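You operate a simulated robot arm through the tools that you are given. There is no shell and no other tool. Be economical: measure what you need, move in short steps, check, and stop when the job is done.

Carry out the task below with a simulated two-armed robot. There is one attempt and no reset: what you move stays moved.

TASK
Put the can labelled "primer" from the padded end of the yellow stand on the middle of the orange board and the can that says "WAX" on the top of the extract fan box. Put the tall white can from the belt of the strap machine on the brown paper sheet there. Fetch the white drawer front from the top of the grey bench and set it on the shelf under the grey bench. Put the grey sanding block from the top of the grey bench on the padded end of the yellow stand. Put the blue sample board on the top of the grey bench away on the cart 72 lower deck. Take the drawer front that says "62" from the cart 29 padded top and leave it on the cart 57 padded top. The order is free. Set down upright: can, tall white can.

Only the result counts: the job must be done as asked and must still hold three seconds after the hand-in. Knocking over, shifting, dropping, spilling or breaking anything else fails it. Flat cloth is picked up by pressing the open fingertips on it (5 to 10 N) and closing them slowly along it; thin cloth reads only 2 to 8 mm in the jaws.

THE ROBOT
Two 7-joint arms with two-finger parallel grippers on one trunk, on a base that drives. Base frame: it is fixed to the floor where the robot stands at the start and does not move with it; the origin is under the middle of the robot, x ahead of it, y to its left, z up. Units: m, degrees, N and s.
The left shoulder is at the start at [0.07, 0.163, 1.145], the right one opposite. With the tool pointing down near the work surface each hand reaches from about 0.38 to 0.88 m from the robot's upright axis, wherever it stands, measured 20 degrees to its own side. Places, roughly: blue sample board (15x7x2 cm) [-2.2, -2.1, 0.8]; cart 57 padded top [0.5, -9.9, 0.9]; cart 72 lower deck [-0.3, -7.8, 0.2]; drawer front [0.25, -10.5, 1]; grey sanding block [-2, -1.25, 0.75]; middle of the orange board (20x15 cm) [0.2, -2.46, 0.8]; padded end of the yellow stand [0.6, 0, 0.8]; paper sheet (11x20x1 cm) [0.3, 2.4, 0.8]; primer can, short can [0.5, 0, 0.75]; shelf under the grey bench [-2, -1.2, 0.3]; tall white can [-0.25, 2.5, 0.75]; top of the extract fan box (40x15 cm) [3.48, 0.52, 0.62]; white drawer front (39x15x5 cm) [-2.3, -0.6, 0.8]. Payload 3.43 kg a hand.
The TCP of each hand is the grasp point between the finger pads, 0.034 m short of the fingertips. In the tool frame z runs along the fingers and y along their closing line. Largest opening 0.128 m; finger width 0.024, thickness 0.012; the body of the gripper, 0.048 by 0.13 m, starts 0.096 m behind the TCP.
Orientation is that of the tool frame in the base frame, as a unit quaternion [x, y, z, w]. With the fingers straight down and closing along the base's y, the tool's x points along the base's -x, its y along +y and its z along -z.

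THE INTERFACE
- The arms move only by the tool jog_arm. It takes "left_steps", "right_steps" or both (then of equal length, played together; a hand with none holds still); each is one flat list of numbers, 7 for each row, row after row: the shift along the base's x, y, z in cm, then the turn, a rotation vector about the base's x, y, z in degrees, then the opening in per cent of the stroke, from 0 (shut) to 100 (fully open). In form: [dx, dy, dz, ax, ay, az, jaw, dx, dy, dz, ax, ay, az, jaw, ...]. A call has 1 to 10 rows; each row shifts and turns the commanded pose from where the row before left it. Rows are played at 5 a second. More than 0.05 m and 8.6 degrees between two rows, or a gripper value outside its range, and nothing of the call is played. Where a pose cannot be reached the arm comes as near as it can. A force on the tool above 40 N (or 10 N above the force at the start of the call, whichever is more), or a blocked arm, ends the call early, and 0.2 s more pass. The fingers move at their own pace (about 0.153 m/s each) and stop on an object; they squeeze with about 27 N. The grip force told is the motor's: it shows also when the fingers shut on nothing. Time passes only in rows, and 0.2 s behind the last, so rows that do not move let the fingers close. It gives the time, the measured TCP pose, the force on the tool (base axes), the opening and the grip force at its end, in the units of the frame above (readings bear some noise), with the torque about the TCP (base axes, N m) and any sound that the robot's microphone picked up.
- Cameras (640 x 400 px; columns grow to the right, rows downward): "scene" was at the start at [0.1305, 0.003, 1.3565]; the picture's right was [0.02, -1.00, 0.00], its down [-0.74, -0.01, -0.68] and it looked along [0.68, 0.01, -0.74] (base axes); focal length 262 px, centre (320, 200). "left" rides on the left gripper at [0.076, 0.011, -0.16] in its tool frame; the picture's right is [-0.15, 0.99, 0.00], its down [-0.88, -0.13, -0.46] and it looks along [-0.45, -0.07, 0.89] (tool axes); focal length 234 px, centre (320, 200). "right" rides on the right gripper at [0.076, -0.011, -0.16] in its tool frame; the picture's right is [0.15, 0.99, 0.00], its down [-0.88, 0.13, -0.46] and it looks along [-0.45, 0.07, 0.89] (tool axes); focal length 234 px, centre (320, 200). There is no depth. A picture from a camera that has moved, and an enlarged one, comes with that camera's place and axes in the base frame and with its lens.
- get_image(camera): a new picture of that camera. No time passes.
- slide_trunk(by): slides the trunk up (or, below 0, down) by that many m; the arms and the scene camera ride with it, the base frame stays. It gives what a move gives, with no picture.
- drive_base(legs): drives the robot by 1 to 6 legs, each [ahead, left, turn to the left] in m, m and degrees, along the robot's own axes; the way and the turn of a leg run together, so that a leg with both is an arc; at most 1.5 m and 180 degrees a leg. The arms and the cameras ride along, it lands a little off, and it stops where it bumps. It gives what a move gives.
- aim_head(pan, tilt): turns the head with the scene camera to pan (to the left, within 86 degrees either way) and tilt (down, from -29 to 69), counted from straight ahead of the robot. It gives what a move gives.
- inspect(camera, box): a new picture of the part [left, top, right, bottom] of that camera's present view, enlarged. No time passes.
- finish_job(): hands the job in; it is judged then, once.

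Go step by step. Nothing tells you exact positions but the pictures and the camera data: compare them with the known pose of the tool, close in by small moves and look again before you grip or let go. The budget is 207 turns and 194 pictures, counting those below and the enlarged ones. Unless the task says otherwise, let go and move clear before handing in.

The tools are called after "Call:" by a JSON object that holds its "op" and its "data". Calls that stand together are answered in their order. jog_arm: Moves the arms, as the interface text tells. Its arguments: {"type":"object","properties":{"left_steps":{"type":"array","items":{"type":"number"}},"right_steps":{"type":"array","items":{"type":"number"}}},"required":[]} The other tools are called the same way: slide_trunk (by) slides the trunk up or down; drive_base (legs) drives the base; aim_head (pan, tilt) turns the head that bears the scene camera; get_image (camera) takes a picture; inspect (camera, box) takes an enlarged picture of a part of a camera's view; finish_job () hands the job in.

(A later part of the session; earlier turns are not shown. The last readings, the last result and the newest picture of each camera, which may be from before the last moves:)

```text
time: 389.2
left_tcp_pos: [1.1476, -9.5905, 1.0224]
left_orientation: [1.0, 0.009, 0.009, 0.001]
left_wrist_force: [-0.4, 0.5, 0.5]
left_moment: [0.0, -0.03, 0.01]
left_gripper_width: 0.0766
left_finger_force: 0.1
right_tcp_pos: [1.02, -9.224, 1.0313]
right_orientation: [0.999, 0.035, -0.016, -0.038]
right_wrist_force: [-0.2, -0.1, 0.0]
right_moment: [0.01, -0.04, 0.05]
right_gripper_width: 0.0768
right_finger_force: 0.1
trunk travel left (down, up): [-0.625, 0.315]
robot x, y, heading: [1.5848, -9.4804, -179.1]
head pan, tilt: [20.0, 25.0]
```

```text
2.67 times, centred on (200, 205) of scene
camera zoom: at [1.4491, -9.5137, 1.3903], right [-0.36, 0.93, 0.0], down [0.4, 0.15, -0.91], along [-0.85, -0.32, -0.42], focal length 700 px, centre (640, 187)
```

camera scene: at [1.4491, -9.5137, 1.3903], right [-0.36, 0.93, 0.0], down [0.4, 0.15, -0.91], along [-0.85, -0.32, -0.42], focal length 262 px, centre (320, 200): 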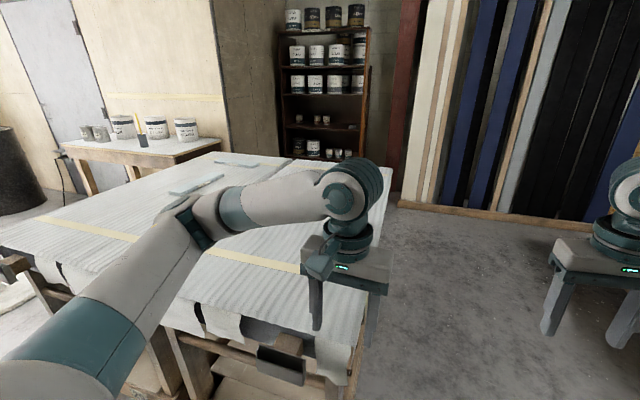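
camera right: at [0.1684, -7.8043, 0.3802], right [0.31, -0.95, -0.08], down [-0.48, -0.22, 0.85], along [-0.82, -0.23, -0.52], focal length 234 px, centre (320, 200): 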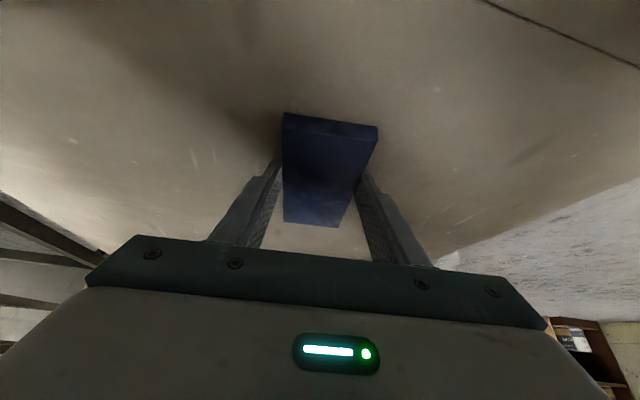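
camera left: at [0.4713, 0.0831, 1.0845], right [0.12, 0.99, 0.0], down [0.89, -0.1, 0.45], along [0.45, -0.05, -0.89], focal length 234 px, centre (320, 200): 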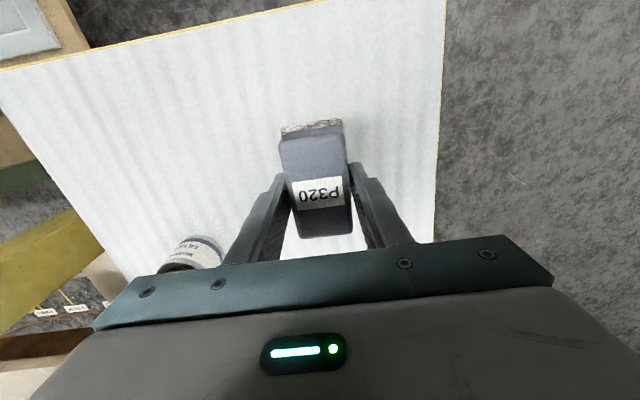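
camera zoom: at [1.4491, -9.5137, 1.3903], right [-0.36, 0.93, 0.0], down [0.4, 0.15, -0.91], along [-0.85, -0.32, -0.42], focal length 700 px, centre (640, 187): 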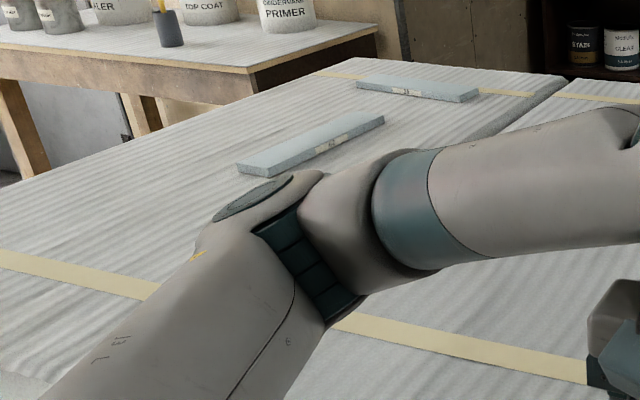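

Two white drawer fronts lie on the far cart at about (0.50,-10.54) and (0.12,-10.58). I need to read their labels; moving to the cart's end.

Call:
{"op": "drive_base", "data": {"legs": [[-0.1, 0, -0.9], [0, 0.95, 0]]}}

Call:
{"op": "aim_head", "data": {"pan": 0, "tilt": 30}}

Call:
{"op": "get_image", "data": {"camera": "scene"}}

Call:
{"op": "inspect", "data": {"camera": "scene", "box": [250, 120, 410, 220]}}

```text
time: 394.9
left_tcp_pos: [1.2446, -10.5282, 1.0235]
left_orientation: [1.0, 0.002, 0.008, 0.001]
left_wrist_force: [0.1, -0.8, -0.6]
left_moment: [0.01, 0.04, 0.01]
left_gripper_width: 0.0769
left_finger_force: 0.1
right_tcp_pos: [1.1234, -10.1609, 1.0313]
right_orientation: [0.999, 0.028, -0.015, -0.038]
right_wrist_force: [0.2, 0.6, -0.3]
right_moment: [0.02, -0.03, -0.01]
right_gripper_width: 0.0767
right_finger_force: 0.1
trunk travel left (down, up): [-0.625, 0.315]
robot x, y, heading: [1.6846, -10.4244, -179.7]
head pan, tilt: [20.0, 25.0]
```

```text
time: 395.7
left_tcp_pos: [1.2436, -10.5291, 1.0231]
left_orientation: [1.0, 0.002, 0.008, 0.001]
left_wrist_force: [-1.1, 0.3, 0.2]
left_moment: [0.0, -0.01, -0.02]
left_gripper_width: 0.0768
left_finger_force: 0.1
right_tcp_pos: [1.122, -10.163, 1.0325]
right_orientation: [0.999, 0.028, -0.015, -0.038]
right_wrist_force: [0.1, 0.1, -0.2]
right_moment: [0.0, -0.03, 0.0]
right_gripper_width: 0.0767
right_finger_force: 0.0
trunk travel left (down, up): [-0.625, 0.315]
robot x, y, heading: [1.6811, -10.4274, -179.9]
head pan, tilt: [0.0, 30.0]
```

```text
66 pictures are left
camera scene: at [1.5437, -10.4245, 1.3824], right [0.0, 1.0, 0.0], down [0.5, 0.0, -0.87], along [-0.87, 0.0, -0.5], focal length 262 px, centre (320, 200)
```

scene: 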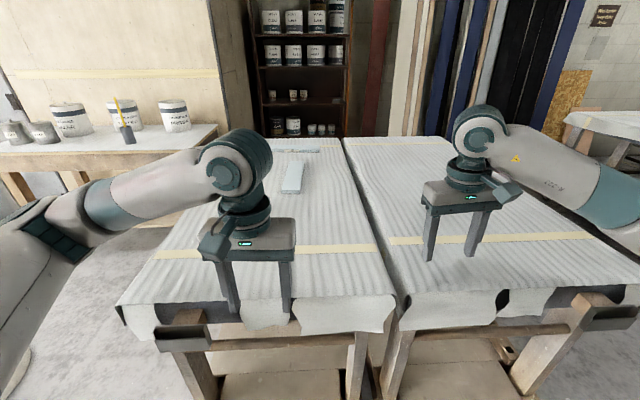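

```text
4.00 times, centred on (330, 170) of scene
camera zoom: at [1.5437, -10.4245, 1.3824], right [0.0, 1.0, 0.0], down [0.5, 0.0, -0.87], along [-0.87, 0.0, -0.5], focal length 1050 px, centre (280, 320)
```

zoom: 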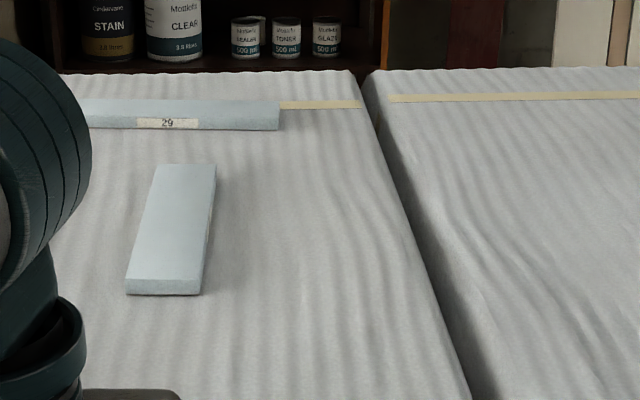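

The far one reads "29" (crosswise). The nearer one, lying along x at about (0.54,-10.53), should be "62"; I'll shift a bit right and closer to check its side label.

Call:
{"op": "drive_base", "data": {"legs": [[0, -0.14, 0], [0.12, 0, 0]]}}

Call:
{"op": "aim_head", "data": {"pan": 10, "tilt": 35}}

Call:
{"op": "get_image", "data": {"camera": "scene"}}

Call:
{"op": "get_image", "data": {"camera": "right"}}

```text
time: 397.8
left_tcp_pos: [1.1271, -10.3873, 1.0243]
left_orientation: [1.0, 0.001, 0.008, 0.001]
left_wrist_force: [-0.5, 0.4, -0.2]
left_moment: [0.0, -0.02, 0.01]
left_gripper_width: 0.0768
left_finger_force: 0.1
right_tcp_pos: [1.0052, -10.0214, 1.032]
right_orientation: [0.999, 0.027, -0.015, -0.039]
right_wrist_force: [0.2, 0.3, -0.7]
right_moment: [-0.02, -0.01, -0.02]
right_gripper_width: 0.0768
right_finger_force: 0.1
trunk travel left (down, up): [-0.625, 0.315]
robot x, y, heading: [1.569, -10.2871, -180.0]
head pan, tilt: [0.0, 30.0]
```

```text
time: 398.6
left_tcp_pos: [1.1255, -10.3879, 1.0237]
left_orientation: [1.0, 0.001, 0.008, 0.001]
left_wrist_force: [0.5, 0.1, 0.1]
left_moment: [0.0, -0.01, 0.04]
left_gripper_width: 0.0767
left_finger_force: 0.1
right_tcp_pos: [1.0049, -10.0215, 1.0319]
right_orientation: [0.999, 0.027, -0.015, -0.039]
right_wrist_force: [0.9, 0.5, 0.2]
right_moment: [0.01, -0.01, -0.01]
right_gripper_width: 0.0768
right_finger_force: 0.1
trunk travel left (down, up): [-0.625, 0.315]
robot x, y, heading: [1.563, -10.2873, -180.1]
head pan, tilt: [10.0, 35.0]
```

```text
64 pictures are left
camera scene: at [1.4291, -10.3003, 1.3746], right [-0.17, 0.98, 0.0], down [0.56, 0.1, -0.82], along [-0.81, -0.14, -0.57], focal length 262 px, centre (320, 200)
```

scene: 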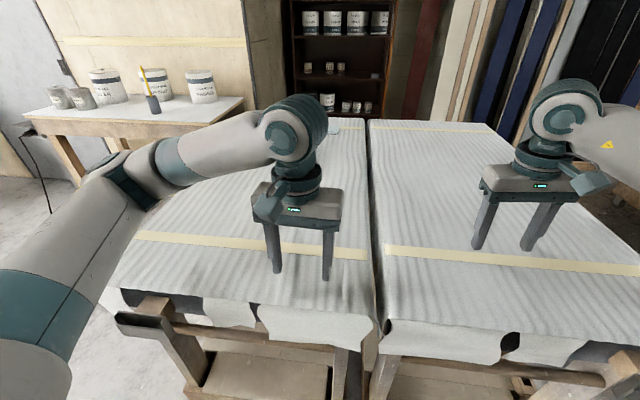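

```text
63 pictures are left
camera right: at [1.086, -10.0168, 1.1887], right [0.2, -0.98, -0.08], down [-0.86, -0.21, 0.47], along [-0.47, -0.03, -0.88], focal length 234 px, centre (320, 200)
```

right: 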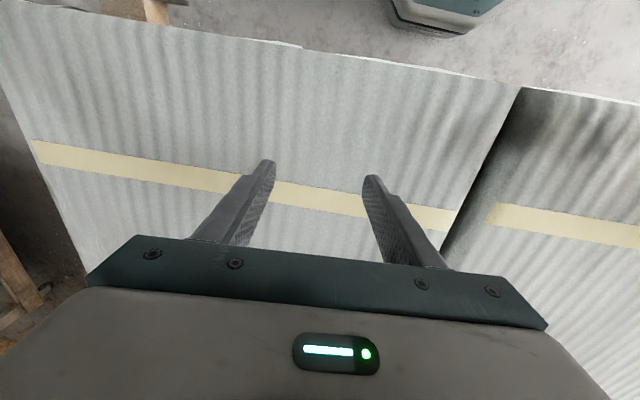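

Call:
{"op": "jog_arm", "data": {"left_steps": [0, -4.5, 1, 0, 0, 0, 80, 0, -4.5, 1, 0, 0, 0, 80, 0, -4.5, 1, 0, 0, 0, 80, 0, -4.5, 1, 0, 0, 0, 80, 0, -4.5, 1, 0, 0, 0, 80, 0, -4.5, 1, 0, 0, 0, 80]}}

Call:
{"op": "inspect", "data": {"camera": "scene", "box": [240, 90, 400, 190]}}

```text
time: 400.0
left_tcp_pos: [1.1274, -10.6609, 1.0804]
left_orientation: [1.0, 0.0, 0.006, 0.0]
left_wrist_force: [0.6, 0.6, 0.1]
left_moment: [0.05, 0.01, 0.0]
left_gripper_width: 0.1024
left_finger_force: 0.2
right_tcp_pos: [1.0058, -10.0218, 1.034]
right_orientation: [0.999, 0.027, -0.016, -0.037]
right_wrist_force: [0.4, -0.6, 0.0]
right_moment: [-0.01, -0.02, 0.02]
right_gripper_width: 0.0765
right_finger_force: 0.0
trunk travel left (down, up): [-0.625, 0.315]
robot x, y, heading: [1.5664, -10.2886, -179.8]
head pan, tilt: [10.0, 35.0]
```

```text
4.00 times, centred on (320, 140) of scene
camera zoom: at [1.4309, -10.3017, 1.3747], right [-0.17, 0.98, 0.0], down [0.56, 0.1, -0.82], along [-0.81, -0.14, -0.57], focal length 1050 px, centre (320, 440)
```

zoom: 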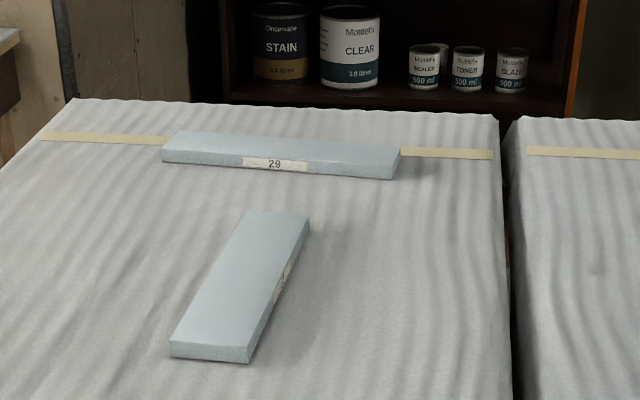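

Call:
{"op": "inspect", "data": {"camera": "scene", "box": [300, 148, 324, 172]}}

```text
16.00 times, centred on (312, 160) of scene
camera zoom: at [1.4309, -10.3017, 1.3747], right [-0.17, 0.98, 0.0], down [0.56, 0.1, -0.82], along [-0.81, -0.14, -0.57], focal length 4200 px, centre (448, 840)
```

zoom: 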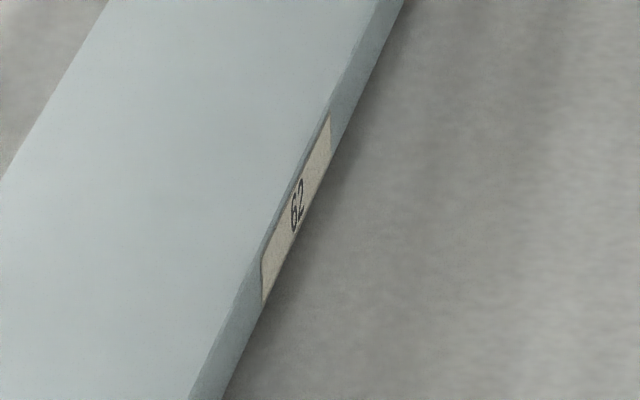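

It reads "62". Board centre ≈ (0.51,-10.532), along x. I'll move up and reach with the left hand tilted 40°.

Call:
{"op": "drive_base", "data": {"legs": [[0.07, 0, 0]]}}

Call:
{"op": "jog_arm", "data": {"left_steps": [-4.5, 1.29, 0, 0, 0, 0, 80, -4.5, 1.29, 0, 0, 4, 0, 80, -4.5, 1.29, 0, 0, 6, 0, 80, -4.5, 1.29, -0.5, 0, 6, 0, 80, -4.5, 1.29, -0.5, 0, 6, 0, 80, -4.5, 1.29, -1, 0, 6, 0, 80, -4.5, 1.29, -1, 0, 6, 0, 80, -4.5, 1.29, -1, 0, 6, 0, 80, -4.5, 1.29, -1, 0, 0, 0, 80, -4.5, 1.29, -1, 0, 0, 0, 80]}}

Call:
{"op": "get_image", "data": {"camera": "left"}}

Call:
{"op": "get_image", "data": {"camera": "scene"}}

```text
time: 401.0
left_tcp_pos: [1.0571, -10.6588, 1.0801]
left_orientation: [1.0, 0.001, 0.008, 0.001]
left_wrist_force: [0.2, -0.1, 0.5]
left_moment: [0.01, -0.04, 0.01]
left_gripper_width: 0.1025
left_finger_force: 0.1
right_tcp_pos: [0.9378, -10.0207, 1.0317]
right_orientation: [0.999, 0.026, -0.015, -0.038]
right_wrist_force: [0.1, 0.5, -0.7]
right_moment: [0.04, -0.05, 0.0]
right_gripper_width: 0.0769
right_finger_force: 0.0
trunk travel left (down, up): [-0.625, 0.315]
robot x, y, heading: [1.4981, -10.286, 180.0]
head pan, tilt: [10.0, 35.0]
```

```text
time: 403.2
left_tcp_pos: [0.6063, -10.5307, 1.0213]
left_orientation: [0.942, 0.001, -0.335, 0.002]
left_wrist_force: [0.8, 1.1, 0.4]
left_moment: [-0.03, -0.02, -0.01]
left_gripper_width: 0.1026
left_finger_force: 0.0
right_tcp_pos: [0.9358, -10.0195, 1.0317]
right_orientation: [0.999, 0.027, -0.015, -0.037]
right_wrist_force: [0.0, -0.1, -0.6]
right_moment: [-0.02, -0.05, 0.0]
right_gripper_width: 0.0768
right_finger_force: 0.0
trunk travel left (down, up): [-0.625, 0.315]
robot x, y, heading: [1.4998, -10.2839, 180.2]
head pan, tilt: [10.0, 35.0]
```

```text
60 pictures are left
camera left: at [0.7657, -10.5405, 1.0999], right [-0.11, -0.99, 0.1], down [-0.4, 0.13, 0.91], along [-0.91, 0.06, -0.41], focal length 234 px, centre (320, 200)
```

left: 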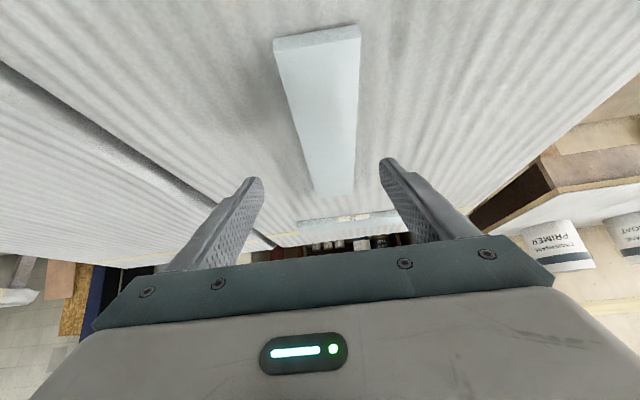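

```text
59 pictures are left
camera scene: at [1.3598, -10.2988, 1.3744], right [-0.17, 0.98, 0.0], down [0.57, 0.1, -0.82], along [-0.81, -0.14, -0.57], focal length 262 px, centre (320, 200)
```

scene: 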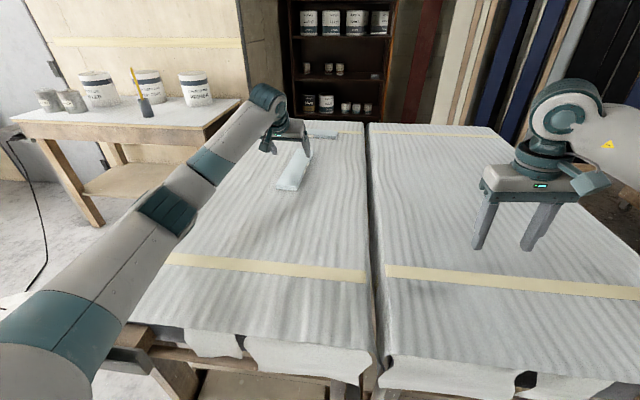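

Call:
{"op": "jog_arm", "data": {"left_steps": [-3.6, -0.6, -1, 0, 0, 0, 80, 0, 0, -3, 0, 0, 0, 80, 0, 0, -2.5, 0, 0, 0, 80, 0, 0, 0, 0, 0, 0, 80]}}

Call:
{"op": "get_image", "data": {"camera": "left"}}

Call:
{"op": "inspect", "data": {"camera": "scene", "box": [220, 70, 360, 210]}}

```text
time: 404.2
left_tcp_pos: [0.5706, -10.5348, 0.9561]
left_orientation: [0.943, 0.001, -0.334, 0.002]
left_wrist_force: [1.3, 0.0, 0.2]
left_moment: [0.02, 0.01, 0.03]
left_gripper_width: 0.1026
left_finger_force: 0.1
right_tcp_pos: [0.9376, -10.0199, 1.0316]
right_orientation: [0.999, 0.026, -0.015, -0.038]
right_wrist_force: [0.0, 0.3, 0.2]
right_moment: [-0.02, 0.04, -0.02]
right_gripper_width: 0.0768
right_finger_force: 0.1
trunk travel left (down, up): [-0.625, 0.315]
robot x, y, heading: [1.4986, -10.2878, 179.9]
head pan, tilt: [10.0, 35.0]
```

```text
58 pictures are left
camera left: at [0.7299, -10.5456, 1.0327], right [-0.11, -0.99, 0.09], down [-0.4, 0.13, 0.91], along [-0.91, 0.06, -0.41], focal length 234 px, centre (320, 200)
```

left: 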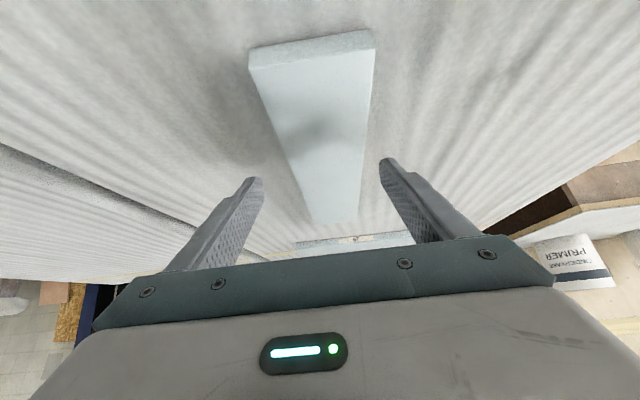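

```text
2.86 times, centred on (290, 140) of scene
camera zoom: at [1.3611, -10.2999, 1.3746], right [-0.17, 0.98, 0.0], down [0.57, 0.1, -0.82], along [-0.81, -0.14, -0.57], focal length 750 px, centre (406, 371)
```

zoom: 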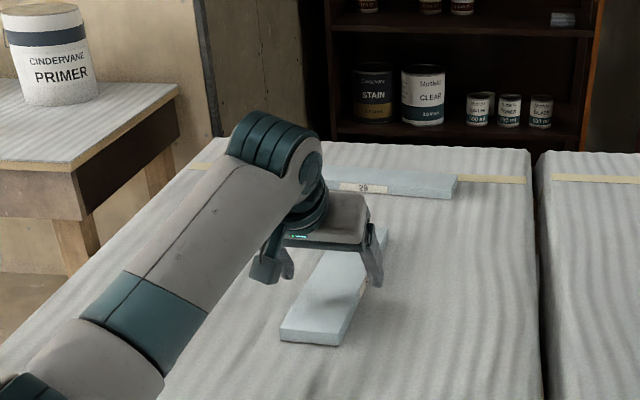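

Call:
{"op": "jog_arm", "data": {"left_steps": [0, -0.3, -1, 0, 0, 0, 80, 0, 0, -0.7, 0, 0, 0, 80, 0, 0, 0, 0, 0, 0, 80]}}

Call:
{"op": "get_image", "data": {"camera": "left"}}

```text
time: 405.0
left_tcp_pos: [0.5716, -10.5382, 0.9376]
left_orientation: [0.942, 0.001, -0.334, 0.001]
left_wrist_force: [-0.1, -0.1, -0.3]
left_moment: [0.0, 0.01, 0.0]
left_gripper_width: 0.1025
left_finger_force: 0.0
right_tcp_pos: [0.9373, -10.0204, 1.032]
right_orientation: [0.999, 0.027, -0.015, -0.038]
right_wrist_force: [-1.0, 0.2, 0.5]
right_moment: [0.0, -0.03, -0.01]
right_gripper_width: 0.0767
right_finger_force: 0.1
trunk travel left (down, up): [-0.625, 0.315]
robot x, y, heading: [1.499, -10.281, 180.1]
head pan, tilt: [10.0, 35.0]
```

```text
56 pictures are left
camera left: at [0.7307, -10.5486, 1.0145], right [-0.11, -0.99, 0.09], down [-0.4, 0.13, 0.91], along [-0.91, 0.06, -0.41], focal length 234 px, centre (320, 200)
```

left: 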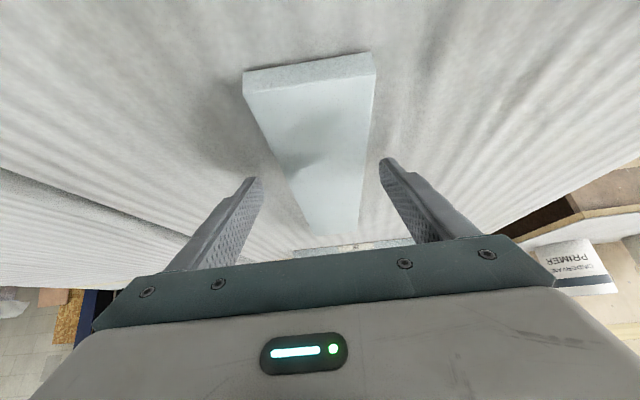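

Call:
{"op": "jog_arm", "data": {"left_steps": [0, 0, -0.4, 0, 0, 0, 80]}}

Call:
{"op": "jog_arm", "data": {"left_steps": [0, 0, -0.4, 0, 0, 0, 80]}}

Call:
{"op": "jog_arm", "data": {"left_steps": [0, 0, -0.4, 0, 0, 0, 80]}}

```text
time: 405.4
left_tcp_pos: [0.5709, -10.5387, 0.934]
left_orientation: [0.942, 0.001, -0.335, 0.001]
left_wrist_force: [0.5, 0.9, -0.3]
left_moment: [-0.01, -0.01, 0.04]
left_gripper_width: 0.1023
left_finger_force: 0.1
right_tcp_pos: [0.9377, -10.019, 1.0315]
right_orientation: [0.999, 0.027, -0.014, -0.039]
right_wrist_force: [0.6, 0.2, 0.7]
right_moment: [0.02, -0.03, -0.01]
right_gripper_width: 0.077
right_finger_force: 0.0
trunk travel left (down, up): [-0.625, 0.315]
robot x, y, heading: [1.4986, -10.2859, 179.9]
head pan, tilt: [10.0, 35.0]
```

```text
time: 405.8
left_tcp_pos: [0.5725, -10.5376, 0.9312]
left_orientation: [0.942, 0.001, -0.335, 0.0]
left_wrist_force: [0.4, -0.1, -0.3]
left_moment: [0.0, 0.01, -0.02]
left_gripper_width: 0.1024
left_finger_force: 0.2
right_tcp_pos: [0.938, -10.0202, 1.0326]
right_orientation: [0.999, 0.026, -0.015, -0.038]
right_wrist_force: [0.2, 0.3, 0.5]
right_moment: [0.0, 0.0, 0.0]
right_gripper_width: 0.0767
right_finger_force: 0.1
trunk travel left (down, up): [-0.625, 0.315]
robot x, y, heading: [1.4992, -10.2854, 179.9]
head pan, tilt: [10.0, 35.0]
```

```text
time: 406.2
left_tcp_pos: [0.572, -10.5396, 0.9267]
left_orientation: [0.942, 0.002, -0.335, 0.002]
left_wrist_force: [0.3, -0.6, -1.1]
left_moment: [0.04, 0.02, 0.0]
left_gripper_width: 0.1024
left_finger_force: 0.1
right_tcp_pos: [0.9376, -10.0195, 1.0316]
right_orientation: [0.999, 0.027, -0.014, -0.039]
right_wrist_force: [-0.2, 0.2, 0.6]
right_moment: [-0.01, 0.01, 0.01]
right_gripper_width: 0.077
right_finger_force: 0.2
trunk travel left (down, up): [-0.625, 0.315]
robot x, y, heading: [1.4955, -10.2864, 180.1]
head pan, tilt: [10.0, 35.0]
```

Call:
{"op": "jog_arm", "data": {"left_steps": [0, 0, -0.4, 0, 0, 0, 80]}}

Call:
{"op": "jog_arm", "data": {"left_steps": [0, 0, -0.4, 0, 0, 0, 80]}}

Call:
{"op": "jog_arm", "data": {"left_steps": [0, 0, -0.4, 0, 0, 0, 80]}}

Call:
{"op": "get_image", "data": {"camera": "left"}}

```text
time: 406.6
left_tcp_pos: [0.5704, -10.5394, 0.9236]
left_orientation: [0.942, 0.001, -0.336, 0.002]
left_wrist_force: [-0.5, 0.1, 1.0]
left_moment: [0.1, -0.02, -0.05]
left_gripper_width: 0.1022
left_finger_force: 0.1
right_tcp_pos: [0.9375, -10.02, 1.0322]
right_orientation: [0.999, 0.027, -0.014, -0.037]
right_wrist_force: [0.2, -0.7, 0.7]
right_moment: [-0.01, -0.01, 0.03]
right_gripper_width: 0.0769
right_finger_force: 0.2
trunk travel left (down, up): [-0.625, 0.315]
robot x, y, heading: [1.4965, -10.2863, 180.0]
head pan, tilt: [10.0, 35.0]
```

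```text
time: 407.0
left_tcp_pos: [0.5717, -10.5388, 0.9228]
left_orientation: [0.941, 0.002, -0.338, 0.001]
left_wrist_force: [-1.8, -1.2, 11.1]
left_moment: [0.5, 0.26, 0.19]
left_gripper_width: 0.1016
left_finger_force: 0.0
right_tcp_pos: [0.9382, -10.0198, 1.032]
right_orientation: [0.999, 0.026, -0.016, -0.039]
right_wrist_force: [0.1, 0.2, -0.1]
right_moment: [0.0, -0.01, 0.03]
right_gripper_width: 0.0766
right_finger_force: 0.1
trunk travel left (down, up): [-0.625, 0.315]
robot x, y, heading: [1.4977, -10.2865, 180.0]
head pan, tilt: [10.0, 35.0]
```

```text
time: 407.4
left_tcp_pos: [0.5712, -10.5386, 0.9231]
left_orientation: [0.94, 0.0, -0.34, 0.0]
left_wrist_force: [-6.4, -4.5, 26.4]
left_moment: [0.74, 0.55, 0.39]
left_gripper_width: 0.1016
left_finger_force: 0.0
right_tcp_pos: [0.939, -10.0203, 1.0341]
right_orientation: [0.999, 0.028, -0.017, -0.038]
right_wrist_force: [0.0, 0.0, 0.5]
right_moment: [-0.02, 0.0, 0.02]
right_gripper_width: 0.0769
right_finger_force: 0.0
trunk travel left (down, up): [-0.625, 0.315]
robot x, y, heading: [1.4957, -10.2886, 180.2]
head pan, tilt: [10.0, 35.0]
```

```text
55 pictures are left
camera left: at [0.7317, -10.5488, 0.9974], right [-0.11, -0.99, 0.09], down [-0.38, 0.13, 0.91], along [-0.92, 0.06, -0.4], focal length 234 px, centre (320, 200)
```

left: 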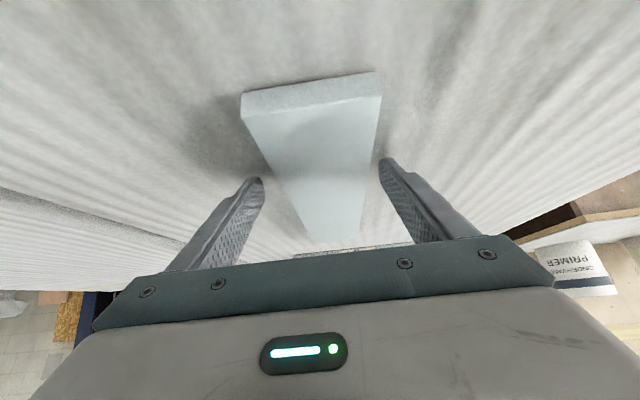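

Fingertips touch the padded top (z≈0.889). Raise slightly and close on the board.

Call:
{"op": "jog_arm", "data": {"left_steps": [0, 0, 1.2, 0, 0, 0, 80, 0, 0, 0, 0, 0, 0, 80, 0, 0, 0, 0, 0, 0, 40, 0, 0, 0, 0, 0, 0, 0, 0, 0, 0, 0, 0, 0, 0, 0, 0, 0, 0, 0, 0, 0]}}

Call:
{"op": "jog_arm", "data": {"left_steps": [0, 0, 1, 0, 0, 0, 0, 0, 0, 2, 0, 0, 0, 0, 0, 0, 2, 0, 0, 0, 0]}}

Call:
{"op": "get_image", "data": {"camera": "left"}}

Call:
{"op": "inspect", "data": {"camera": "scene", "box": [220, 70, 360, 210]}}

```text
time: 408.8
left_tcp_pos: [0.5714, -10.5379, 0.9263]
left_orientation: [0.942, 0.0, -0.335, 0.001]
left_wrist_force: [0.5, -0.7, -2.3]
left_moment: [-0.01, -0.22, 0.01]
left_gripper_width: 0.0716
left_finger_force: 27.0
right_tcp_pos: [0.9366, -10.0205, 1.0319]
right_orientation: [0.999, 0.026, -0.015, -0.038]
right_wrist_force: [1.3, -0.1, -0.4]
right_moment: [-0.03, -0.01, -0.01]
right_gripper_width: 0.077
right_finger_force: 0.1
trunk travel left (down, up): [-0.625, 0.315]
robot x, y, heading: [1.4964, -10.2909, 180.1]
head pan, tilt: [10.0, 35.0]
```

```text
time: 409.6
left_tcp_pos: [0.5712, -10.5384, 0.9775]
left_orientation: [0.942, 0.0, -0.334, 0.0]
left_wrist_force: [-0.1, -1.2, -3.3]
left_moment: [-0.02, -0.23, -0.01]
left_gripper_width: 0.0719
left_finger_force: 27.0
right_tcp_pos: [0.9362, -10.0208, 1.0303]
right_orientation: [0.999, 0.027, -0.014, -0.038]
right_wrist_force: [-0.7, -0.6, 0.5]
right_moment: [0.0, 0.03, 0.04]
right_gripper_width: 0.0768
right_finger_force: 0.1
trunk travel left (down, up): [-0.625, 0.315]
robot x, y, heading: [1.4975, -10.29, 180.0]
head pan, tilt: [10.0, 35.0]
```

```text
54 pictures are left
camera left: at [0.7303, -10.5486, 1.0537], right [-0.11, -0.99, 0.09], down [-0.4, 0.13, 0.91], along [-0.91, 0.06, -0.41], focal length 234 px, centre (320, 200)
```

left: 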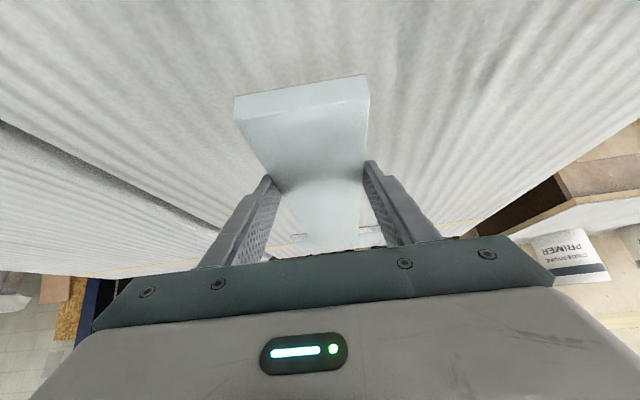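

```text
2.86 times, centred on (290, 140) of scene
camera zoom: at [1.3609, -10.3001, 1.3745], right [-0.17, 0.98, 0.0], down [0.57, 0.1, -0.82], along [-0.81, -0.14, -0.57], focal length 750 px, centre (406, 371)
```

zoom: 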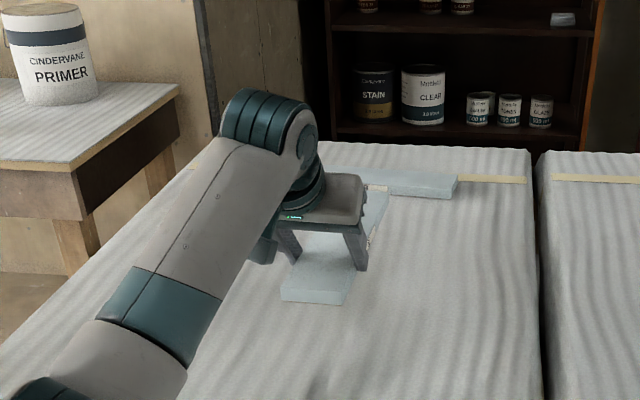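

Held. Lift, retract a little, and strafe right so the board is over cart 57.

Call:
{"op": "jog_arm", "data": {"left_steps": [0, 0, 4, 0, 0, 0, 0, 0, 0, 4, 0, 0, 0, 0, 4, 0, 0, 0, 0, 0, 0, 4, 0, 0, 0, 0, 0, 0, 4, 0, 0, 0, 0, 0, 0, 4, 0, 0, 0, 0, 0, 0]}}

Call:
{"op": "drive_base", "data": {"legs": [[0, -0.65, 0]]}}

Call:
{"op": "get_image", "data": {"camera": "scene"}}

Call:
{"op": "get_image", "data": {"camera": "left"}}

```text
time: 411.0
left_tcp_pos: [0.7331, -10.5387, 1.0573]
left_orientation: [0.942, 0.001, -0.335, 0.0]
left_wrist_force: [0.3, -0.1, -3.0]
left_moment: [-0.01, -0.27, 0.01]
left_gripper_width: 0.0719
left_finger_force: 26.6
right_tcp_pos: [0.9389, -10.0203, 1.0334]
right_orientation: [0.999, 0.026, -0.015, -0.039]
right_wrist_force: [-0.9, -0.7, -0.3]
right_moment: [-0.01, 0.0, 0.03]
right_gripper_width: 0.0768
right_finger_force: 0.1
trunk travel left (down, up): [-0.625, 0.315]
robot x, y, heading: [1.498, -10.2877, 180.0]
head pan, tilt: [10.0, 35.0]
```

```text
time: 414.6
left_tcp_pos: [0.7325, -9.8772, 1.0556]
left_orientation: [0.943, -0.001, -0.334, 0.0]
left_wrist_force: [0.2, 0.3, -3.9]
left_moment: [-0.01, -0.24, -0.03]
left_gripper_width: 0.0717
left_finger_force: 27.1
right_tcp_pos: [0.9402, -9.36, 1.0321]
right_orientation: [0.999, 0.024, -0.015, -0.039]
right_wrist_force: [-0.5, 0.4, -0.5]
right_moment: [-0.03, -0.02, 0.03]
right_gripper_width: 0.077
right_finger_force: 0.0
trunk travel left (down, up): [-0.625, 0.315]
robot x, y, heading: [1.4963, -9.6283, 179.8]
head pan, tilt: [10.0, 35.0]
```

```text
52 pictures are left
camera scene: at [1.3627, -9.6422, 1.3745], right [-0.17, 0.99, 0.0], down [0.57, 0.1, -0.82], along [-0.81, -0.14, -0.57], focal length 262 px, centre (320, 200)
```

scene: 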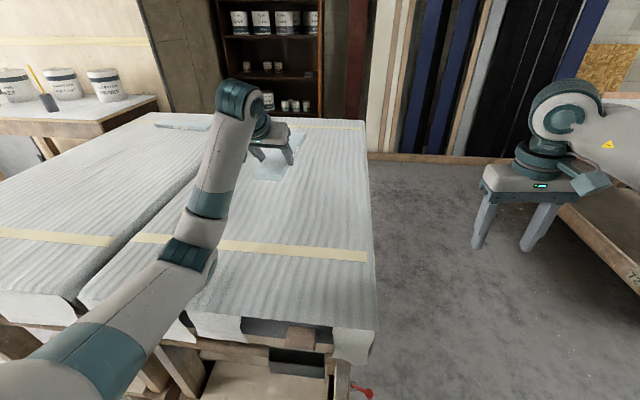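

```text
51 pictures are left
camera left: at [0.8919, -9.8883, 1.1332], right [-0.12, -0.99, 0.09], down [-0.4, 0.13, 0.91], along [-0.91, 0.07, -0.41], focal length 234 px, centre (320, 200)
```

left: 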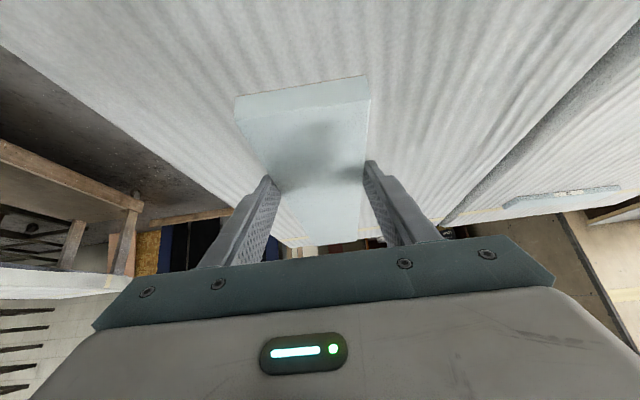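

Over cart 57. Lowering the board.

Call:
{"op": "jog_arm", "data": {"left_steps": [0, -1, -4, 0, 0, 0, 0, 0, -1, -4, 0, 0, 0, 0, 0, 0, -2.5, 0, 0, 0, 0, 0, 0, 0, 0, 0, 0, 0]}}

Call:
{"op": "jog_arm", "data": {"left_steps": [0, 0, -0.6, 0, 0, 0, 0]}}

Call:
{"op": "jog_arm", "data": {"left_steps": [0, 0, -0.5, 0, 0, 0, 0]}}

Call:
{"op": "inspect", "data": {"camera": "scene", "box": [170, 70, 370, 220]}}

```text
time: 415.6
left_tcp_pos: [0.7144, -9.8729, 1.0762]
left_orientation: [0.909, -0.01, -0.416, -0.002]
left_wrist_force: [0.8, -0.5, -2.7]
left_moment: [0.0, -0.21, 0.0]
left_gripper_width: 0.0715
left_finger_force: 27.0
right_tcp_pos: [0.9509, -9.3426, 1.0345]
right_orientation: [0.999, 0.018, -0.021, -0.033]
right_wrist_force: [1.0, 0.0, 0.0]
right_moment: [0.01, 0.04, 0.0]
right_gripper_width: 0.0768
right_finger_force: 0.1
trunk travel left (down, up): [-0.625, 0.315]
robot x, y, heading: [1.4975, -9.6263, 178.8]
head pan, tilt: [10.0, 35.0]
stopped in row 4 (left hand): the arm was blocked; the commanded pose is now the measured one
```

```text
time: 416.2
left_tcp_pos: [0.7127, -9.8742, 1.0803]
left_orientation: [0.906, -0.009, -0.422, -0.003]
left_wrist_force: [0.1, 0.5, -3.7]
left_moment: [0.02, -0.27, 0.03]
left_gripper_width: 0.0717
left_finger_force: 27.0
right_tcp_pos: [0.9507, -9.3438, 1.0338]
right_orientation: [0.999, 0.018, -0.019, -0.034]
right_wrist_force: [-0.1, -0.1, 0.1]
right_moment: [0.02, 0.01, 0.01]
right_gripper_width: 0.077
right_finger_force: 0.1
trunk travel left (down, up): [-0.625, 0.315]
robot x, y, heading: [1.498, -9.6288, 178.9]
head pan, tilt: [10.0, 35.0]
stopped in row 1 (left hand): the arm was blocked; the commanded pose is now the measured one
```

```text
time: 416.6
left_tcp_pos: [0.7107, -9.8748, 1.0788]
left_orientation: [0.906, -0.008, -0.424, 0.0]
left_wrist_force: [-0.2, -0.6, -2.8]
left_moment: [0.0, -0.26, -0.02]
left_gripper_width: 0.0717
left_finger_force: 26.6
right_tcp_pos: [0.9486, -9.3429, 1.0342]
right_orientation: [0.999, 0.018, -0.019, -0.032]
right_wrist_force: [0.4, -1.0, 0.3]
right_moment: [-0.02, -0.03, 0.02]
right_gripper_width: 0.0769
right_finger_force: 0.1
trunk travel left (down, up): [-0.625, 0.315]
robot x, y, heading: [1.4922, -9.6281, 178.8]
head pan, tilt: [10.0, 35.0]
```

```text
2.67 times, centred on (270, 145) of scene
camera zoom: at [1.37, -9.6264, 1.3766], right [-0.15, 0.99, -0.01], down [0.56, 0.08, -0.83], along [-0.81, -0.13, -0.56], focal length 700 px, centre (453, 347)
```

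zoom: 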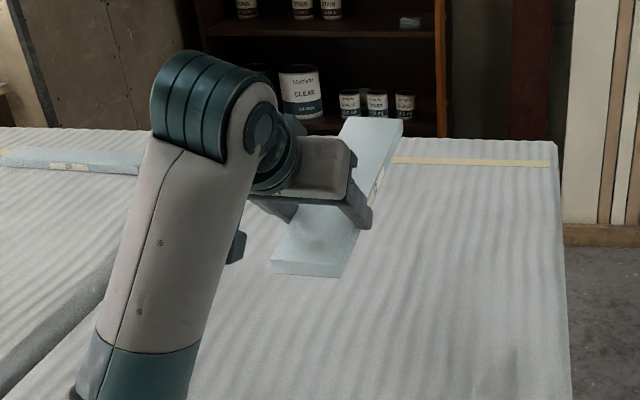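

The arm's elbow got blocked, probably resting on the cart edge. I'll raise the hand immediately and look.

Call:
{"op": "jog_arm", "data": {"left_steps": [0, 0, 3, 0, -3, 0, 0, 0, 0, 3, 0, -3, 0, 0, 0, 0, 3, 0, -3, 0, 0]}}

Call:
{"op": "aim_head", "data": {"pan": 35, "tilt": 50}}

Call:
{"op": "get_image", "data": {"camera": "scene"}}

```text
time: 417.4
left_tcp_pos: [0.7015, -9.8854, 1.1448]
left_orientation: [0.941, -0.005, -0.338, -0.005]
left_wrist_force: [-0.4, -0.1, -2.9]
left_moment: [0.01, -0.25, -0.03]
left_gripper_width: 0.0715
left_finger_force: 27.3
right_tcp_pos: [0.9379, -9.3553, 1.0307]
right_orientation: [0.999, 0.019, -0.013, -0.039]
right_wrist_force: [-0.1, -0.2, -1.2]
right_moment: [0.06, -0.01, 0.02]
right_gripper_width: 0.0768
right_finger_force: 0.1
trunk travel left (down, up): [-0.625, 0.315]
robot x, y, heading: [1.4971, -9.6267, 179.2]
head pan, tilt: [10.0, 35.0]
```

```text
time: 418.2
left_tcp_pos: [0.7045, -9.8838, 1.1481]
left_orientation: [0.94, -0.006, -0.34, -0.004]
left_wrist_force: [-0.4, 0.4, -2.9]
left_moment: [-0.02, -0.23, 0.02]
left_gripper_width: 0.0716
left_finger_force: 27.1
right_tcp_pos: [0.9388, -9.353, 1.03]
right_orientation: [0.999, 0.018, -0.014, -0.038]
right_wrist_force: [0.2, 0.2, -0.1]
right_moment: [-0.02, 0.02, 0.02]
right_gripper_width: 0.077
right_finger_force: 0.0
trunk travel left (down, up): [-0.625, 0.315]
robot x, y, heading: [1.4964, -9.6315, 179.2]
head pan, tilt: [35.0, 50.0]
```

```text
49 pictures are left
camera scene: at [1.3814, -9.6694, 1.3529], right [-0.56, 0.83, 0.0], down [0.64, 0.43, -0.64], along [-0.53, -0.36, -0.77], focal length 262 px, centre (320, 200)
```

scene: 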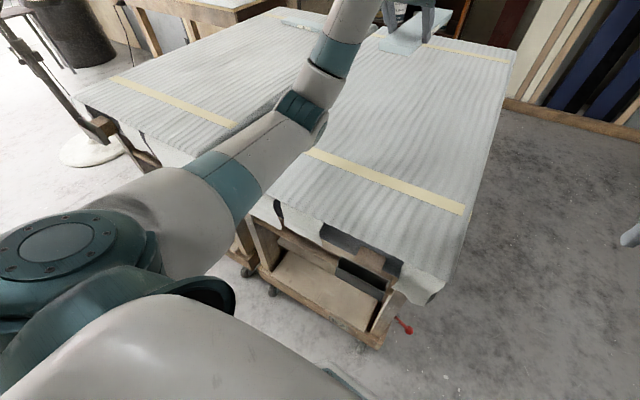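

All undisturbed; the elbow sank because the arm was retracted. I'll extend to the same reach used for picking (x≈0.58) and lower there.

Call:
{"op": "jog_arm", "data": {"left_steps": [-4.2, 0, 0, 0, 0, 0, 0, -4.2, 0, 0, 0, 0, 0, 0, -4.2, 0, 0, 0, 0, 0, 0, 0, 0, -4, 0, 0, 0, 0, 0, 0, -4, 0, 0, 0, 0, 0, 0, -4, 0, 0, 0, 0, 0, 0, -3, 0, 0, 0, 0, 0, 0, 0, 0, 0, 0, 0]}}

Call:
{"op": "aim_head", "data": {"pan": 10, "tilt": 35}}

Call:
{"op": "get_image", "data": {"camera": "scene"}}

Call:
{"op": "get_image", "data": {"camera": "left"}}

```text
time: 420.1
left_tcp_pos: [0.5768, -9.8857, 0.9972]
left_orientation: [0.94, -0.006, -0.341, -0.005]
left_wrist_force: [-0.4, -0.5, -2.2]
left_moment: [0.0, -0.24, -0.03]
left_gripper_width: 0.0718
left_finger_force: 26.8
right_tcp_pos: [0.9396, -9.3545, 1.0309]
right_orientation: [0.999, 0.019, -0.015, -0.037]
right_wrist_force: [-0.6, 0.8, 0.8]
right_moment: [-0.01, -0.02, 0.01]
right_gripper_width: 0.0766
right_finger_force: 0.0
trunk travel left (down, up): [-0.625, 0.315]
robot x, y, heading: [1.4982, -9.6289, 179.0]
head pan, tilt: [35.0, 50.0]
```

```text
time: 420.9
left_tcp_pos: [0.5775, -9.8868, 0.9983]
left_orientation: [0.94, -0.005, -0.34, -0.005]
left_wrist_force: [0.3, -0.5, -3.0]
left_moment: [-0.02, -0.23, -0.02]
left_gripper_width: 0.0718
left_finger_force: 27.0
right_tcp_pos: [0.9392, -9.3534, 1.0307]
right_orientation: [0.999, 0.018, -0.014, -0.038]
right_wrist_force: [-0.3, 0.2, -0.1]
right_moment: [0.01, 0.0, 0.04]
right_gripper_width: 0.077
right_finger_force: 0.0
trunk travel left (down, up): [-0.625, 0.315]
robot x, y, heading: [1.4979, -9.6322, 179.1]
head pan, tilt: [10.0, 35.0]
```

```text
48 pictures are left
camera scene: at [1.358, -9.6404, 1.3745], right [-0.16, 0.99, 0.0], down [0.57, 0.09, -0.82], along [-0.81, -0.13, -0.57], focal length 262 px, centre (320, 200)
```

scene: 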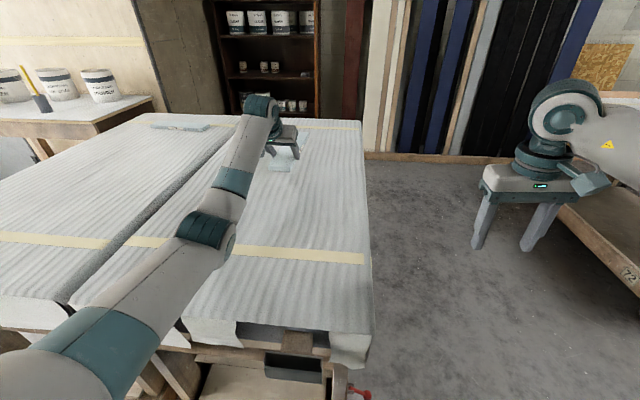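

```text
47 pictures are left
camera left: at [0.7366, -9.8997, 1.073], right [-0.13, -0.99, 0.09], down [-0.38, 0.13, 0.91], along [-0.91, 0.08, -0.4], focal length 234 px, centre (320, 200)
```

left: 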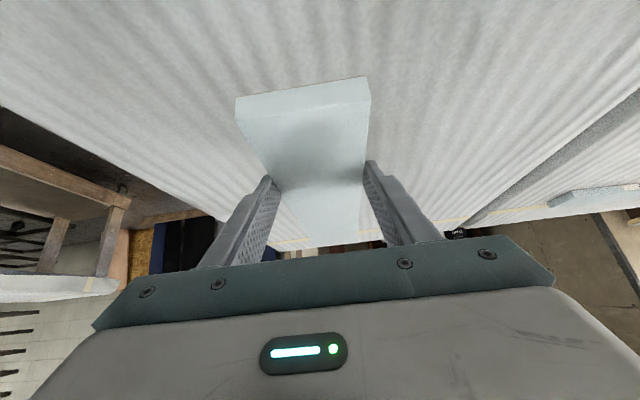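

Call:
{"op": "jog_arm", "data": {"left_steps": [0, 0, -2.5, 0, 0, 0, 0, 0, 0, -2.5, 0, 0, 0, 0]}}

Call:
{"op": "inspect", "data": {"camera": "scene", "box": [100, 70, 380, 290]}}

```text
time: 421.5
left_tcp_pos: [0.5763, -9.886, 0.9472]
left_orientation: [0.94, -0.006, -0.341, -0.006]
left_wrist_force: [-0.2, 0.1, -3.3]
left_moment: [-0.03, -0.26, 0.0]
left_gripper_width: 0.0717
left_finger_force: 26.9
right_tcp_pos: [0.9393, -9.353, 1.0292]
right_orientation: [0.999, 0.019, -0.014, -0.038]
right_wrist_force: [-0.3, -0.2, -0.5]
right_moment: [0.02, -0.01, -0.01]
right_gripper_width: 0.0766
right_finger_force: 0.2
trunk travel left (down, up): [-0.625, 0.315]
robot x, y, heading: [1.4982, -9.631, 179.2]
head pan, tilt: [10.0, 35.0]
```

```text
1.82 times, centred on (240, 180) of scene
camera zoom: at [1.3577, -9.6405, 1.3745], right [-0.16, 0.99, 0.0], down [0.57, 0.09, -0.82], along [-0.81, -0.13, -0.57], focal length 477 px, centre (466, 236)
```

zoom: 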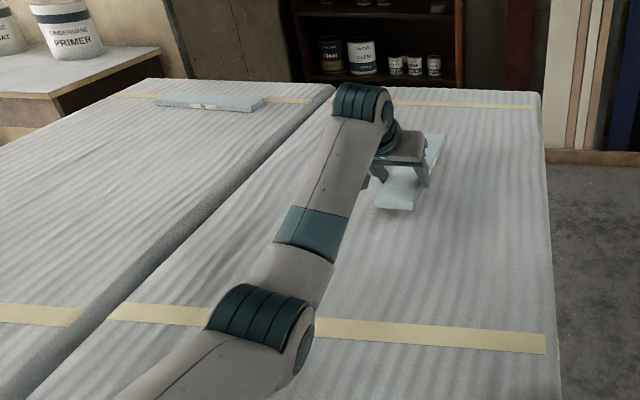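

Call:
{"op": "jog_arm", "data": {"left_steps": [0, 0, -1, 0, 0, 0, 0]}}

Call:
{"op": "jog_arm", "data": {"left_steps": [0, 0, -0.5, 0, 0, 0, 0]}}

Call:
{"op": "jog_arm", "data": {"left_steps": [0, 0, -0.4, 0, 0, 0, 0]}}

Call:
{"op": "jog_arm", "data": {"left_steps": [0, 0, -0.4, 0, 0, 0, 0]}}

```text
time: 421.9
left_tcp_pos: [0.5756, -9.8857, 0.9375]
left_orientation: [0.941, -0.005, -0.339, -0.005]
left_wrist_force: [0.5, 0.3, -2.9]
left_moment: [0.02, -0.25, -0.04]
left_gripper_width: 0.0719
left_finger_force: 27.0
right_tcp_pos: [0.9384, -9.3542, 1.0304]
right_orientation: [0.999, 0.018, -0.014, -0.038]
right_wrist_force: [-1.6, -0.3, 0.5]
right_moment: [0.0, -0.02, 0.01]
right_gripper_width: 0.0769
right_finger_force: 0.1
trunk travel left (down, up): [-0.625, 0.315]
robot x, y, heading: [1.4976, -9.6292, 179.1]
head pan, tilt: [10.0, 35.0]
```

```text
time: 422.3
left_tcp_pos: [0.5764, -9.8857, 0.9336]
left_orientation: [0.941, -0.005, -0.34, -0.005]
left_wrist_force: [0.4, 0.4, -4.1]
left_moment: [0.02, -0.27, -0.01]
left_gripper_width: 0.0716
left_finger_force: 27.0
right_tcp_pos: [0.9392, -9.3539, 1.0309]
right_orientation: [0.999, 0.019, -0.014, -0.038]
right_wrist_force: [-0.9, 0.0, -1.2]
right_moment: [-0.02, -0.02, 0.01]
right_gripper_width: 0.0767
right_finger_force: 0.0
trunk travel left (down, up): [-0.625, 0.315]
robot x, y, heading: [1.4938, -9.6257, 179.0]
head pan, tilt: [10.0, 35.0]
```

```text
time: 422.7
left_tcp_pos: [0.5765, -9.8865, 0.9296]
left_orientation: [0.94, -0.005, -0.341, -0.005]
left_wrist_force: [-0.8, 0.1, -2.8]
left_moment: [-0.01, -0.25, -0.02]
left_gripper_width: 0.0719
left_finger_force: 26.6
right_tcp_pos: [0.9395, -9.3536, 1.0311]
right_orientation: [0.999, 0.018, -0.013, -0.039]
right_wrist_force: [-0.2, -0.8, 0.7]
right_moment: [0.02, 0.01, 0.03]
right_gripper_width: 0.0767
right_finger_force: 0.2
trunk travel left (down, up): [-0.625, 0.315]
robot x, y, heading: [1.4972, -9.628, 179.2]
head pan, tilt: [10.0, 35.0]
```

```text
time: 423.1
left_tcp_pos: [0.576, -9.8864, 0.9252]
left_orientation: [0.94, -0.006, -0.34, -0.005]
left_wrist_force: [-0.6, 0.6, -3.6]
left_moment: [-0.02, -0.23, -0.03]
left_gripper_width: 0.0715
left_finger_force: 26.6
right_tcp_pos: [0.9398, -9.3533, 1.0312]
right_orientation: [0.999, 0.018, -0.014, -0.038]
right_wrist_force: [0.3, -0.7, 0.3]
right_moment: [-0.01, -0.01, 0.01]
right_gripper_width: 0.077
right_finger_force: 0.0
trunk travel left (down, up): [-0.625, 0.315]
robot x, y, heading: [1.4903, -9.6316, 179.0]
head pan, tilt: [10.0, 35.0]
```

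Call:
{"op": "jog_arm", "data": {"left_steps": [0, 0, -0.3, 0, 0, 0, 0]}}

Call:
{"op": "jog_arm", "data": {"left_steps": [0, 0, -0.3, 0, 0, 0, 0]}}

Call:
{"op": "jog_arm", "data": {"left_steps": [0, 0, -0.3, 0, 0, 0, 0]}}

Call:
{"op": "inspect", "data": {"camera": "scene", "box": [220, 80, 370, 220]}}

```text
time: 423.5
left_tcp_pos: [0.5753, -9.8857, 0.9246]
left_orientation: [0.94, -0.005, -0.341, -0.005]
left_wrist_force: [-0.6, -0.7, 1.0]
left_moment: [-0.16, -0.52, -0.07]
left_gripper_width: 0.0714
left_finger_force: 26.7
right_tcp_pos: [0.9399, -9.3529, 1.0312]
right_orientation: [0.999, 0.019, -0.015, -0.038]
right_wrist_force: [0.0, -0.3, -0.2]
right_moment: [0.0, 0.01, -0.02]
right_gripper_width: 0.0769
right_finger_force: 0.1
trunk travel left (down, up): [-0.625, 0.315]
robot x, y, heading: [1.4961, -9.6309, 179.1]
head pan, tilt: [10.0, 35.0]
```

```text
time: 423.9
left_tcp_pos: [0.577, -9.8855, 0.923]
left_orientation: [0.939, -0.006, -0.343, -0.005]
left_wrist_force: [-2.8, -1.6, 8.8]
left_moment: [-0.5, -0.46, -0.06]
left_gripper_width: 0.0715
left_finger_force: 26.9
right_tcp_pos: [0.9398, -9.3545, 1.0327]
right_orientation: [0.999, 0.018, -0.015, -0.038]
right_wrist_force: [-0.1, 0.4, 0.3]
right_moment: [0.01, 0.0, 0.01]
right_gripper_width: 0.0769
right_finger_force: 0.0
trunk travel left (down, up): [-0.625, 0.315]
robot x, y, heading: [1.4924, -9.6237, 178.9]
head pan, tilt: [10.0, 35.0]
```

```text
time: 424.3
left_tcp_pos: [0.5764, -9.886, 0.9221]
left_orientation: [0.939, -0.006, -0.344, -0.004]
left_wrist_force: [-5.7, -2.4, 18.8]
left_moment: [-0.93, -0.3, -0.09]
left_gripper_width: 0.0718
left_finger_force: 27.3
right_tcp_pos: [0.9413, -9.3529, 1.0312]
right_orientation: [0.999, 0.018, -0.016, -0.037]
right_wrist_force: [0.7, -0.3, 0.0]
right_moment: [-0.02, -0.01, 0.01]
right_gripper_width: 0.0768
right_finger_force: 0.1
trunk travel left (down, up): [-0.625, 0.315]
robot x, y, heading: [1.4946, -9.6296, 179.1]
head pan, tilt: [10.0, 35.0]
```

```text
2.86 times, centred on (295, 150) of scene
camera zoom: at [1.3607, -9.6396, 1.3751], right [-0.16, 0.99, 0.0], down [0.57, 0.09, -0.82], along [-0.81, -0.13, -0.57], focal length 750 px, centre (391, 343)
```

zoom: 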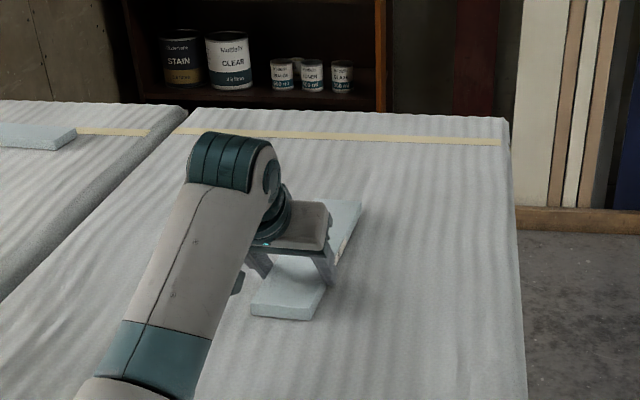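

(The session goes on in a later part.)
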